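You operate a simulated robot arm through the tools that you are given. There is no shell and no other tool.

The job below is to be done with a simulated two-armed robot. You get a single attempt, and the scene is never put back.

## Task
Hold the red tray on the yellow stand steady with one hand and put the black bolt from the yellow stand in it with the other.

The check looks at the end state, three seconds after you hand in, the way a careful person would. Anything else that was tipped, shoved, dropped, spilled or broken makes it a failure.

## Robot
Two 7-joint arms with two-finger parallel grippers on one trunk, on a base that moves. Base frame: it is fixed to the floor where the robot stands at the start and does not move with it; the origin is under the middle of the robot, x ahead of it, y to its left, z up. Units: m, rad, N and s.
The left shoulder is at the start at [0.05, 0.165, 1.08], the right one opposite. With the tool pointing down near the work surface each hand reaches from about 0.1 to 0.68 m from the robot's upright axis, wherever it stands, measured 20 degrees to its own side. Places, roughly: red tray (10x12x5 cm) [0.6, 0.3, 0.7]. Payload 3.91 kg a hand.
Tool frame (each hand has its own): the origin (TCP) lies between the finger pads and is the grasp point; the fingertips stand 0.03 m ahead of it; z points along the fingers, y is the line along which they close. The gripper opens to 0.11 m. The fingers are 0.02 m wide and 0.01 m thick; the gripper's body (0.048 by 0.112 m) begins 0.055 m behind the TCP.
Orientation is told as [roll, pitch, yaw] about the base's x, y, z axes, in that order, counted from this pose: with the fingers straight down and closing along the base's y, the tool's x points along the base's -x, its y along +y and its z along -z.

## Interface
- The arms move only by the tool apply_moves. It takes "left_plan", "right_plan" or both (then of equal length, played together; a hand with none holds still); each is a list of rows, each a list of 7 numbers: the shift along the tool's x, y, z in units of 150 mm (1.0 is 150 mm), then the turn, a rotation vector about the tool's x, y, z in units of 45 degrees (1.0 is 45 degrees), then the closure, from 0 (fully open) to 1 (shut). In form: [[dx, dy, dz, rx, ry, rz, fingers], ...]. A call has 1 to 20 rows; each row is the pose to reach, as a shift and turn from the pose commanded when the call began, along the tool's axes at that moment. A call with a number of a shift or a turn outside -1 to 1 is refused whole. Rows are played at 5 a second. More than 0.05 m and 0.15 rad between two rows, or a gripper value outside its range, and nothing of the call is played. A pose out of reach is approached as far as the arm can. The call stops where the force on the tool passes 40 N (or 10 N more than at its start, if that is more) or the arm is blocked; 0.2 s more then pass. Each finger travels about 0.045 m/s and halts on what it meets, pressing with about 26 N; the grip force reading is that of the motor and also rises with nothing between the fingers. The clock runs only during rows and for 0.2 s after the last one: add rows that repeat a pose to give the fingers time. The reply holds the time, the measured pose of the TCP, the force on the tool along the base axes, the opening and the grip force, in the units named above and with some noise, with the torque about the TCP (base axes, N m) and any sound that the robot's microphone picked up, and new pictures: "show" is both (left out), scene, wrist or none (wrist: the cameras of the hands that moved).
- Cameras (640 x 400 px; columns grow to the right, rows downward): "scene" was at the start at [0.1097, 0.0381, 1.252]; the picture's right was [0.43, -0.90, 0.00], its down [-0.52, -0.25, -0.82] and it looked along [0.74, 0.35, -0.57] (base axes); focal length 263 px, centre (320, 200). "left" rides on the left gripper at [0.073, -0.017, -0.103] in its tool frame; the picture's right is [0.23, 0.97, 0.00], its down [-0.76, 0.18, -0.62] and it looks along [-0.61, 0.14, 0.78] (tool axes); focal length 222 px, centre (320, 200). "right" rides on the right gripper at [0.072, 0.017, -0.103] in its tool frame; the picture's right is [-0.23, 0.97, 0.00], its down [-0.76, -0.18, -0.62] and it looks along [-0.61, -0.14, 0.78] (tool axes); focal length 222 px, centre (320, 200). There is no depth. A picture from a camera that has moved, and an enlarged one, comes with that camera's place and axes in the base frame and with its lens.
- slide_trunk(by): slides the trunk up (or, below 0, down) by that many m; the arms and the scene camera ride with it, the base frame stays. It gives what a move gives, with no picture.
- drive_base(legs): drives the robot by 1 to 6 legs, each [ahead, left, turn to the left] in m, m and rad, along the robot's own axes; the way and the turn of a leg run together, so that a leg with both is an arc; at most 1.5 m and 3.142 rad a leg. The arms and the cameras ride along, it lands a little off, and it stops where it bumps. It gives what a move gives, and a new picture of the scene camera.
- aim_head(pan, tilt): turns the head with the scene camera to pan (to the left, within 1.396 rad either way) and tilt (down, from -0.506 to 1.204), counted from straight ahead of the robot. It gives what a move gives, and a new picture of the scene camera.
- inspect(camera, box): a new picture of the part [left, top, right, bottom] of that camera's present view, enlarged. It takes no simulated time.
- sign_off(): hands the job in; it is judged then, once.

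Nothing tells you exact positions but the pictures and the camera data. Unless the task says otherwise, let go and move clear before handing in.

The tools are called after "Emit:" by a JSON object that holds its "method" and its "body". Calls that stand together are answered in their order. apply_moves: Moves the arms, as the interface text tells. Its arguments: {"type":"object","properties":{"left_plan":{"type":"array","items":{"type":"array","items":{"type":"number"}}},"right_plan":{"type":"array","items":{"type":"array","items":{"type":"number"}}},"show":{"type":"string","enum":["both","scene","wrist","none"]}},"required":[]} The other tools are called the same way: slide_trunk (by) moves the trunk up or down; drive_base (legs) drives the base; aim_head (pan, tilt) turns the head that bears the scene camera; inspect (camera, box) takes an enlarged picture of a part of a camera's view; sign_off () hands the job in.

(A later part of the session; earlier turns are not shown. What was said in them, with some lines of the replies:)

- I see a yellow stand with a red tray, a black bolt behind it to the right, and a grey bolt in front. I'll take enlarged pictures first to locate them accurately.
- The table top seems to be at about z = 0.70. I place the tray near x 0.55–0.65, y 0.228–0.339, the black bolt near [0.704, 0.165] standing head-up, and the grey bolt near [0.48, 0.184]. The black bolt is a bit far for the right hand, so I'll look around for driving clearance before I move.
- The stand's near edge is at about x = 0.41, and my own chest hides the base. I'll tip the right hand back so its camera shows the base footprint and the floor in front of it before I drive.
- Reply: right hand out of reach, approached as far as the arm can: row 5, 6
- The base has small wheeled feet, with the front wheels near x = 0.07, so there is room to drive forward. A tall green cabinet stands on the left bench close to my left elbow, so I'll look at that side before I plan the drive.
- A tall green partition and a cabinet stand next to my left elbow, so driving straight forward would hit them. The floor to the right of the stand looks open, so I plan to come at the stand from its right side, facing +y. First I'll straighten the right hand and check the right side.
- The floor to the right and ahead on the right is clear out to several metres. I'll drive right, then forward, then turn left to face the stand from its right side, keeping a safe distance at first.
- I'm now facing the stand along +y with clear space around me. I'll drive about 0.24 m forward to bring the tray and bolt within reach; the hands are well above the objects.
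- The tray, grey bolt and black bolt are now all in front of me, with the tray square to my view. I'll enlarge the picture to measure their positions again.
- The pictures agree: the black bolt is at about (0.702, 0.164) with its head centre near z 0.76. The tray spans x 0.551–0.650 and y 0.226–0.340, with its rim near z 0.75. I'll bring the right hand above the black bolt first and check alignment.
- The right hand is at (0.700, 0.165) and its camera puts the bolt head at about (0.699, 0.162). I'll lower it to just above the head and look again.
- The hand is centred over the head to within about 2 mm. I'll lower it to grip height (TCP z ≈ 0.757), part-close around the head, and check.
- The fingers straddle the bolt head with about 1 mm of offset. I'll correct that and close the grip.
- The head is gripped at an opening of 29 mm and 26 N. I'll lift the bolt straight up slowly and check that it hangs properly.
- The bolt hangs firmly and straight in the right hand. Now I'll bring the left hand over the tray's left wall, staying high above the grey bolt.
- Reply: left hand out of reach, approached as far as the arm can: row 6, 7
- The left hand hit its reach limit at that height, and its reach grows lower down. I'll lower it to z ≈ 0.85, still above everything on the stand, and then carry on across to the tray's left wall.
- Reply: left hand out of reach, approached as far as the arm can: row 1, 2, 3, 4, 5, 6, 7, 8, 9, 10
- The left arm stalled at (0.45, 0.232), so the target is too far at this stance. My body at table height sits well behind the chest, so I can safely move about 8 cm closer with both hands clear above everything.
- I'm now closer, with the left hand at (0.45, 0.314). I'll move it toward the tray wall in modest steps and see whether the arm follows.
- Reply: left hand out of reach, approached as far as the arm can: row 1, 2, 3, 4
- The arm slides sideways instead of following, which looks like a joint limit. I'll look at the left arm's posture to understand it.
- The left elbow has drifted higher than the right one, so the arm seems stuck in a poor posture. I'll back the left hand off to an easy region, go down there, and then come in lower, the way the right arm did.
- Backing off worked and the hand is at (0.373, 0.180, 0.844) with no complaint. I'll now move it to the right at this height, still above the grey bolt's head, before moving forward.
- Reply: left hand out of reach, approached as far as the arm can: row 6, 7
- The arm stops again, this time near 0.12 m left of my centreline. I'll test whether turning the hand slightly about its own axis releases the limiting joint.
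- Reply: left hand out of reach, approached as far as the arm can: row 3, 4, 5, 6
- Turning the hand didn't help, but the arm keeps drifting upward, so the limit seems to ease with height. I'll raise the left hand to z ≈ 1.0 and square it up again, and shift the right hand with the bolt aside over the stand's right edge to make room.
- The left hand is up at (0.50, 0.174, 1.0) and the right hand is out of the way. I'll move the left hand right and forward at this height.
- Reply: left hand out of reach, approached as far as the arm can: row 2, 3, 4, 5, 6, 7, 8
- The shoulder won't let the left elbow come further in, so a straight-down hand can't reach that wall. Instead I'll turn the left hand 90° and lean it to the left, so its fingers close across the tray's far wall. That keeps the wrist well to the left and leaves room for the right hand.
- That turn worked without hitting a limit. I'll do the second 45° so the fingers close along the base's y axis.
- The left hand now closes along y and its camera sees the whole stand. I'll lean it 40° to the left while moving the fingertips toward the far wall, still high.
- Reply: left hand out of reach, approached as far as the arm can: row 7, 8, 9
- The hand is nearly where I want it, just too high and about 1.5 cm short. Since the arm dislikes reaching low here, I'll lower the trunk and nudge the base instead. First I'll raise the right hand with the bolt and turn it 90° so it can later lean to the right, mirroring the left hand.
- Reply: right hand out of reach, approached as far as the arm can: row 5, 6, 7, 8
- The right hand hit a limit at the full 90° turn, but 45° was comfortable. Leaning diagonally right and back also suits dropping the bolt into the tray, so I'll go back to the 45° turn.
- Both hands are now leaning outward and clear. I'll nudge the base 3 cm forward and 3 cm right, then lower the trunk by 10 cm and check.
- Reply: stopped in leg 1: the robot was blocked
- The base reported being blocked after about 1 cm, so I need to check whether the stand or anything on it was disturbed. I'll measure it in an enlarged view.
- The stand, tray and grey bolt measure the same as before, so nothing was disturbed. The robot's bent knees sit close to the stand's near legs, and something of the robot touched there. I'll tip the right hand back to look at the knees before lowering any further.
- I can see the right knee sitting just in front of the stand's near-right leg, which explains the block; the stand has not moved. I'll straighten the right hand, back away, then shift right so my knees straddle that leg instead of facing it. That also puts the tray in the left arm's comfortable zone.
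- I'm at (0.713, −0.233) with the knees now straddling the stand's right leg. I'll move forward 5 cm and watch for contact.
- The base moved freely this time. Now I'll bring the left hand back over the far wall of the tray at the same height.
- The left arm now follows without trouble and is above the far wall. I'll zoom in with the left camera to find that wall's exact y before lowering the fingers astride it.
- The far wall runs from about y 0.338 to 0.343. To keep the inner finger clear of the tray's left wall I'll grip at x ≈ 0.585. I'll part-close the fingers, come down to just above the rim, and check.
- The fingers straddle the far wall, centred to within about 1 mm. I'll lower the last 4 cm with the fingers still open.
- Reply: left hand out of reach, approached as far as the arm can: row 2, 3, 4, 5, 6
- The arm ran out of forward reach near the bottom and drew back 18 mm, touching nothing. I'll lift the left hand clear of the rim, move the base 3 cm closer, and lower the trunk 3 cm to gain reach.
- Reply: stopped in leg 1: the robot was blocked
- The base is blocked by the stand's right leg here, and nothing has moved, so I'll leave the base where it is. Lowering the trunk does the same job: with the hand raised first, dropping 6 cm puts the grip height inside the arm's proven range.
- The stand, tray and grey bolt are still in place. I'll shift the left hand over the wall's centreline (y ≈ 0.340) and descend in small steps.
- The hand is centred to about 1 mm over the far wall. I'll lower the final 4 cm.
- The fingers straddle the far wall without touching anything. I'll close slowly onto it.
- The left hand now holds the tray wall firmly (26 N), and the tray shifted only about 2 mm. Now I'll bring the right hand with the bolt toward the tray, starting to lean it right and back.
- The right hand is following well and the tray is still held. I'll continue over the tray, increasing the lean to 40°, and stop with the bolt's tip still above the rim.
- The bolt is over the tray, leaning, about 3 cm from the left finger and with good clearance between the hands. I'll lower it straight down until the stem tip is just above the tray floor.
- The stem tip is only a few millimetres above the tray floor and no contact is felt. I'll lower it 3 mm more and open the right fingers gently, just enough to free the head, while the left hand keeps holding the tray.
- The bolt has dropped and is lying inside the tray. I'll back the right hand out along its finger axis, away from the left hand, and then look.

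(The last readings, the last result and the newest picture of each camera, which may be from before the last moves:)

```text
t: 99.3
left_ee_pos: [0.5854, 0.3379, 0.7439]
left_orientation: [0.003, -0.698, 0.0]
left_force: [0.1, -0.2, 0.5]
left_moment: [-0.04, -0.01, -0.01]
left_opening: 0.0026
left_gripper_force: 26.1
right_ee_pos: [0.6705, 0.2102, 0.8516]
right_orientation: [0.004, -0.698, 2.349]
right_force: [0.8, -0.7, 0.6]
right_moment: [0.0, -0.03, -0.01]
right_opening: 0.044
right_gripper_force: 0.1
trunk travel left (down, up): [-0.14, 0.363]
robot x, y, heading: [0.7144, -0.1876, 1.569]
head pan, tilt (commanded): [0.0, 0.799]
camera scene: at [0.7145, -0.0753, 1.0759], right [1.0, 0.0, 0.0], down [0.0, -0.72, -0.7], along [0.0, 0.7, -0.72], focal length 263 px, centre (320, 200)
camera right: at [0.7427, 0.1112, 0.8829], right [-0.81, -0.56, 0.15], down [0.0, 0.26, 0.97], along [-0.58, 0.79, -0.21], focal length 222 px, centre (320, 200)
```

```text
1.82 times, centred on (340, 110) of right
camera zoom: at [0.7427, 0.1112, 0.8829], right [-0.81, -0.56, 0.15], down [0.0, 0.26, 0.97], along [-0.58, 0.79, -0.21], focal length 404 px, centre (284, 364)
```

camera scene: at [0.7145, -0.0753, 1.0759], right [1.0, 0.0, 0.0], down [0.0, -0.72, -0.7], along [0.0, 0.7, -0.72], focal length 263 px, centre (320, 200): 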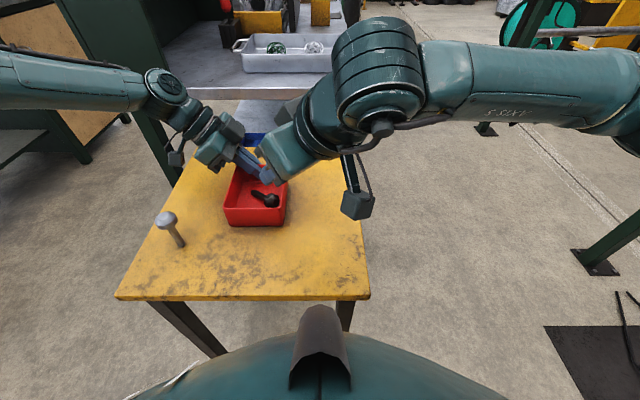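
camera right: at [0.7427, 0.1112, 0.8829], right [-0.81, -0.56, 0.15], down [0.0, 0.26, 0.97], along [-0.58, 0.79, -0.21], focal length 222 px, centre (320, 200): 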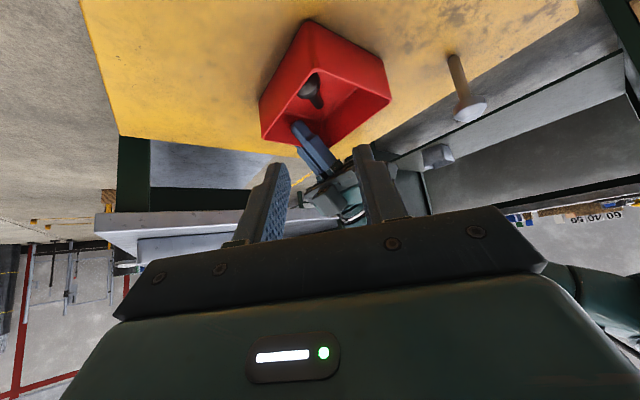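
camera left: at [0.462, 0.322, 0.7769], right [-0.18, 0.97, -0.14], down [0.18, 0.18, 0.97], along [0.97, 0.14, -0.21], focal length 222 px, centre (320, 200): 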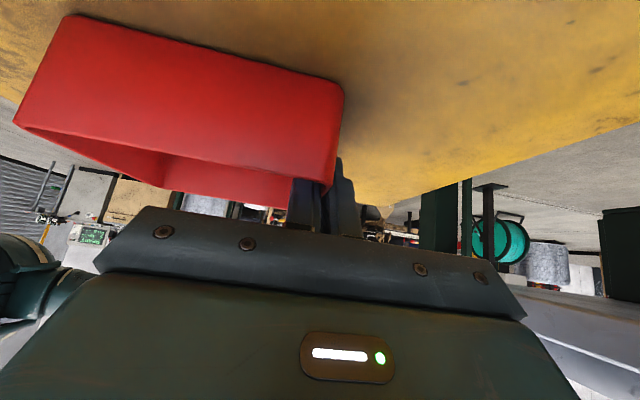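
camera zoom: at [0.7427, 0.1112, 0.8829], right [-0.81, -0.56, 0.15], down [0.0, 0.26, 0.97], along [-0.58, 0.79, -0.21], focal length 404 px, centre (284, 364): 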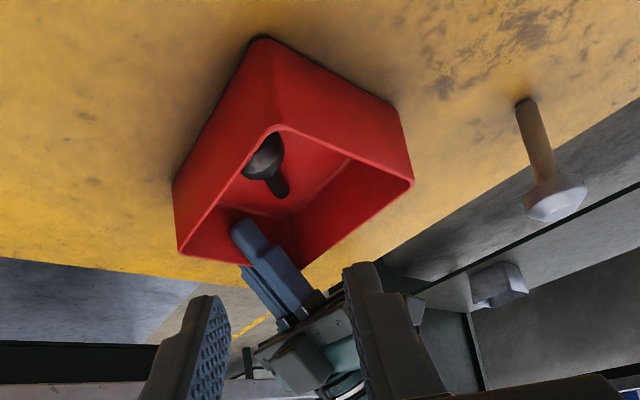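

The bolt lies inside the tray with its head near the front right corner and its stem toward the middle. I'll move the right hand well away, still holding the tray with the left.

Emit:
{"method": "apply_moves", "body": {"right_plan": [[0.02, -0.03, -0.11, 0, 0, 0, 0.6], [0.05, -0.07, -0.23, 0, 0, 0, 0.6], [0.08, -0.11, -0.36, 0, 0, 0, 0.6], [0.11, -0.15, -0.49, 0, 0, 0, 0.6], [0.14, -0.19, -0.62, 0, 0, 0, 0.6], [0.17, -0.23, -0.75, 0, 0, 0, 0.6], [0.2, -0.27, -0.87, 0, 0, 0, 0.6], [0.23, -0.3, -0.97, 0, 0, 0, 0.6], [0.23, -0.3, -0.97, 0, 0, 0, 0.6]], "show": "scene"}}

Emit:
{"method": "inspect", "body": {"camera": "scene", "box": [180, 120, 320, 240]}}

```text
t: 101.3
left_ee_pos: [0.5834, 0.3375, 0.7445]
left_orientation: [0.002, -0.698, 0.001]
left_force: [-0.8, -0.8, -0.5]
left_moment: [-0.04, -0.03, 0.01]
left_opening: 0.0026
left_gripper_force: 25.8
right_ee_pos: [0.785, 0.1551, 0.9394]
right_orientation: [0.001, -0.697, 2.35]
right_force: [-0.1, -1.0, -0.2]
right_moment: [-0.01, 0.0, 0.01]
right_opening: 0.0442
right_gripper_force: 0.1
trunk travel left (down, up): [-0.14, 0.363]
robot x, y, heading: [0.7119, -0.1839, 1.569]
head pan, tilt (commanded): [0.0, 0.799]
camera scene: at [0.7145, -0.0753, 1.0759], right [1.0, 0.0, 0.0], down [0.0, -0.72, -0.7], along [0.0, 0.7, -0.72], focal length 263 px, centre (320, 200)
```

scene: 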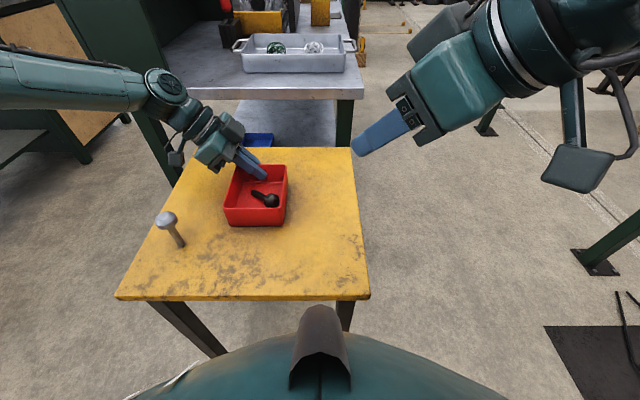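

```text
3.33 times, centred on (250, 180) of scene
camera zoom: at [0.7145, -0.0753, 1.0759], right [1.0, 0.0, 0.0], down [0.0, -0.72, -0.7], along [0.0, 0.7, -0.72], focal length 877 px, centre (553, 267)
```

zoom: 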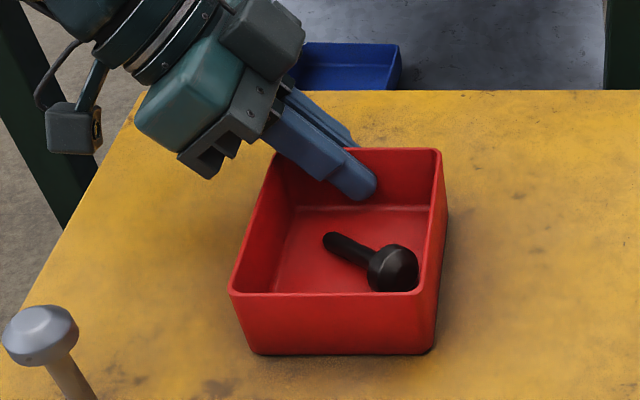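

The bolt is settled in the tray and the right hand is clear. I'll open the left fingers only about 8 mm per side so as not to touch the bolt, check, and then lift.

Emit:
{"method": "apply_moves", "body": {"left_plan": [[0, 0, 0, 0, 0, 0, 0.93], [0, 0, 0, 0, 0, 0, 0.88], [0, 0, 0, 0, 0, 0, 0.84], [0, 0, 0, 0, 0, 0, 0.83], [0, 0, 0, 0, 0, 0, 0.83]], "show": "scene"}}

Emit:
{"method": "inspect", "body": {"camera": "scene", "box": [180, 120, 320, 240]}}

Emit:
{"method": "inspect", "body": {"camera": "left", "box": [230, 60, 450, 220]}}

```text
t: 102.5
left_ee_pos: [0.5851, 0.3392, 0.7439]
left_orientation: [0.002, -0.701, 0.0]
left_force: [0.1, -0.1, 0.8]
left_moment: [0.0, 0.0, 0.01]
left_opening: 0.0189
left_gripper_force: 0.1
right_ee_pos: [0.7847, 0.1548, 0.9407]
right_orientation: [0.003, -0.699, 2.349]
right_force: [0.4, -0.2, 0.1]
right_moment: [-0.02, -0.01, 0.03]
right_opening: 0.044
right_gripper_force: 0.1
trunk travel left (down, up): [-0.14, 0.363]
robot x, y, heading: [0.7109, -0.1881, 1.567]
head pan, tilt (commanded): [0.0, 0.799]
camera scene: at [0.7145, -0.0753, 1.0759], right [1.0, 0.0, 0.0], down [0.0, -0.72, -0.7], along [0.0, 0.7, -0.72], focal length 263 px, centre (320, 200)
```

scene: 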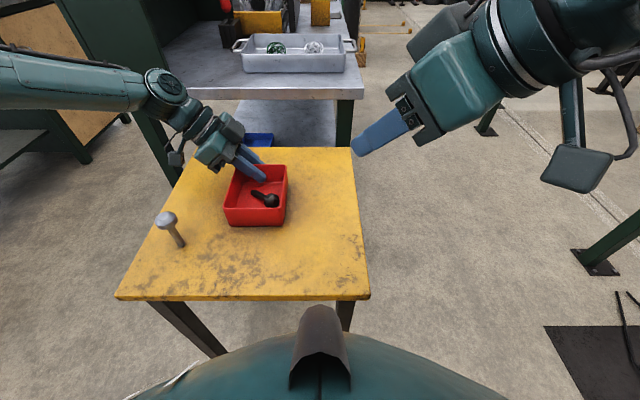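

```text
3.33 times, centred on (250, 180) of scene
camera zoom: at [0.7145, -0.0753, 1.0759], right [1.0, 0.0, 0.0], down [0.0, -0.72, -0.7], along [0.0, 0.7, -0.72], focal length 877 px, centre (553, 267)
```

zoom: 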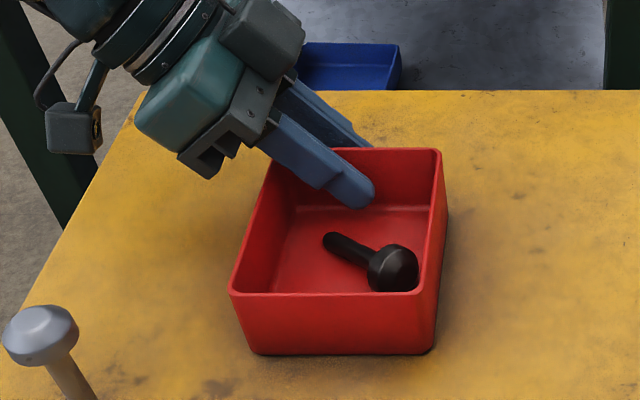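

```text
2.50 times, centred on (340, 140) of left
camera zoom: at [0.462, 0.322, 0.777], right [-0.18, 0.97, -0.14], down [0.18, 0.18, 0.97], along [0.97, 0.14, -0.21], focal length 555 px, centre (270, 350)
```

zoom: 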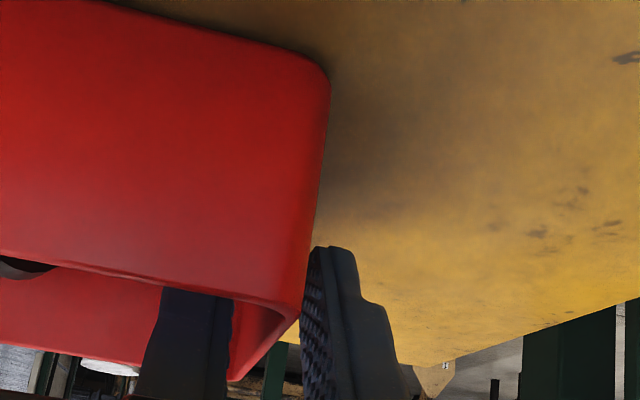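

The tray is released with a gap on both sides of the wall. I'll lift the left hand straight up, then take it off to the left.

Emit:
{"method": "apply_moves", "body": {"left_plan": [[-0.03, 0, -0.035, 0, 0, 0, 0.83], [-0.075, 0, -0.09, 0, 0, 0, 0.83], [-0.125, 0, -0.15, 0, 0, 0, 0.83], [-0.18, 0, -0.215, 0, 0, 0, 0.83], [-0.24, 0, -0.285, 0, 0, 0, 0.83], [-0.3, 0, -0.357, 0, 0, 0, 0.83], [-0.36, 0, -0.428, 0, 0, 0, 0.83], [-0.36, 0, -0.428, 0, 0, 0, 0.83]], "show": "scene"}}

Emit:
{"method": "inspect", "body": {"camera": "scene", "box": [140, 100, 380, 310]}}

```text
t: 104.3
left_ee_pos: [0.5846, 0.3377, 0.8287]
left_orientation: [0.004, -0.697, -0.001]
left_force: [-0.4, 0.0, 0.1]
left_moment: [-0.02, -0.01, 0.02]
left_opening: 0.0186
left_gripper_force: 0.0
right_ee_pos: [0.7848, 0.1554, 0.94]
right_orientation: [0.002, -0.699, 2.349]
right_force: [1.2, 0.2, -0.8]
right_moment: [-0.03, 0.01, -0.01]
right_opening: 0.0444
right_gripper_force: 0.0
trunk travel left (down, up): [-0.14, 0.363]
robot x, y, heading: [0.7155, -0.1869, 1.567]
head pan, tilt (commanded): [0.0, 0.799]
camera scene: at [0.7145, -0.0754, 1.0759], right [1.0, 0.0, 0.0], down [0.0, -0.72, -0.7], along [0.0, 0.7, -0.72], focal length 263 px, centre (320, 200)
```

scene: 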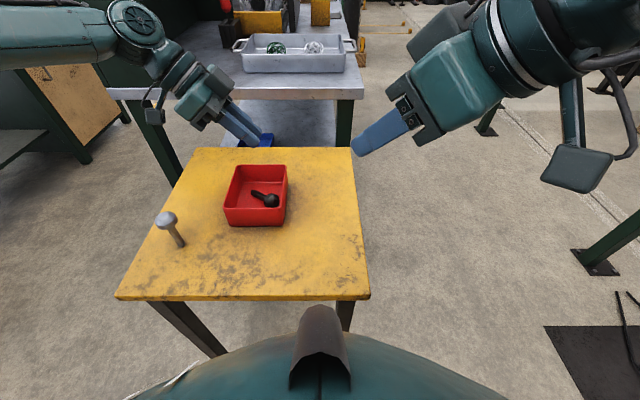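

```text
1.90 times, centred on (260, 205) of scene
camera zoom: at [0.7145, -0.0754, 1.0759], right [1.0, 0.0, 0.0], down [0.0, -0.72, -0.7], along [0.0, 0.7, -0.72], focal length 501 px, centre (434, 190)
```

zoom: 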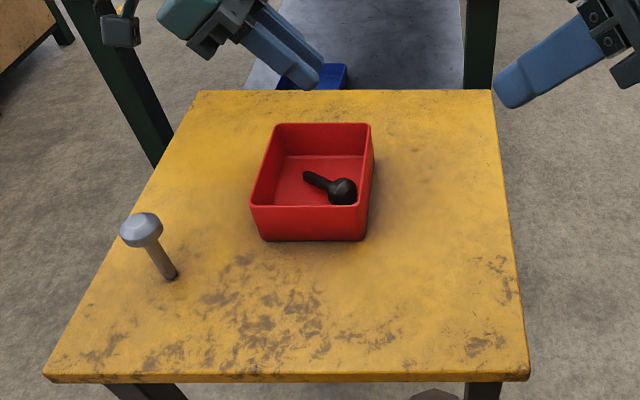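

The bolt is in the tray, the tray sits flat in its place, and the grey bolt still stands upright. I'll raise the trunk so both hands go well clear, then back the base slightly away from the stand.

Emit:
{"method": "slide_trunk", "body": {"by": 0.1}}

Emit:
{"method": "drive_base", "body": {"legs": [[-0.1, 0, 0]]}}

Emit:
{"method": "inspect", "body": {"camera": "scene", "box": [140, 80, 400, 300]}}

```text
t: 105.6
left_ee_pos: [0.5848, 0.3374, 0.929]
left_orientation: [0.001, -0.697, 0.0]
left_force: [0.1, 0.4, -0.7]
left_moment: [0.01, 0.03, -0.01]
left_opening: 0.0184
left_gripper_force: 0.0
right_ee_pos: [0.7851, 0.1548, 1.0401]
right_orientation: [0.002, -0.696, 2.349]
right_force: [-0.1, -0.3, 0.3]
right_moment: [0.0, 0.02, -0.04]
right_opening: 0.0438
right_gripper_force: 0.0
trunk travel left (down, up): [-0.24, 0.263]
robot x, y, heading: [0.7122, -0.1852, 1.564]
head pan, tilt (commanded): [0.0, 0.799]
```

```text
t: 106.8
left_ee_pos: [0.5847, 0.2363, 0.9283]
left_orientation: [0.002, -0.699, -0.004]
left_force: [-1.0, 0.9, -0.2]
left_moment: [-0.01, -0.01, 0.02]
left_opening: 0.0187
left_gripper_force: 0.0
right_ee_pos: [0.7849, 0.0527, 1.04]
right_orientation: [0.003, -0.699, 2.348]
right_force: [-0.1, 0.1, -0.2]
right_moment: [0.01, 0.02, 0.01]
right_opening: 0.0441
right_gripper_force: 0.1
trunk travel left (down, up): [-0.24, 0.263]
robot x, y, heading: [0.7127, -0.2878, 1.567]
head pan, tilt (commanded): [0.0, 0.799]
camera scene: at [0.7143, -0.1778, 1.176], right [1.0, -0.01, 0.0], down [0.0, -0.72, -0.7], along [0.0, 0.7, -0.72], focal length 263 px, centre (320, 200)
```

scene: 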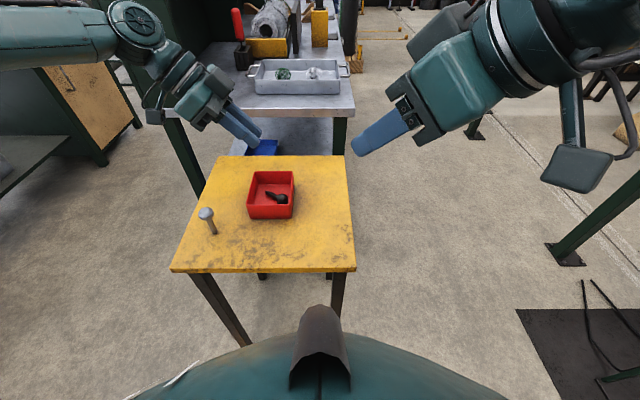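

```text
1.82 times, centred on (270, 190) of scene
camera zoom: at [0.7143, -0.1778, 1.176], right [1.0, -0.01, 0.0], down [0.0, -0.72, -0.7], along [0.0, 0.7, -0.72], focal length 478 px, centre (411, 218)
```

zoom: 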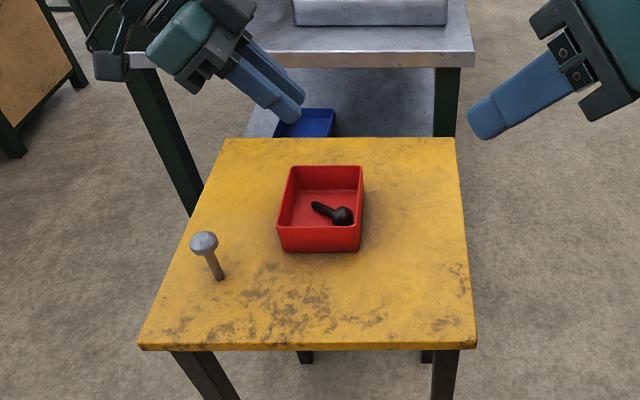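

Both hands are empty and well clear. The black bolt lies in the red tray, the tray is flat on the yellow stand close to where it started, and the grey bolt still stands upright. Nothing else was disturbed, so I'm handing in.

Emit:
{"method": "sign_off", "body": {}}

```text
The job is handed in.
```

The black bolt is now lying inside the red tray. The left hand held the tray's far wall while the right hand lowered the bolt in, and both hands are now empty and clear.

In the last pictures, the tray sits flat on the yellow stand about 2 mm from where it started. The grey bolt still stands upright.

While I was positioning the robot, the base stopped twice against something at the stand, most likely its near-right leg. The measurements afterwards showed no sign that the stand had moved, beyond a few millimetres of measuring error.
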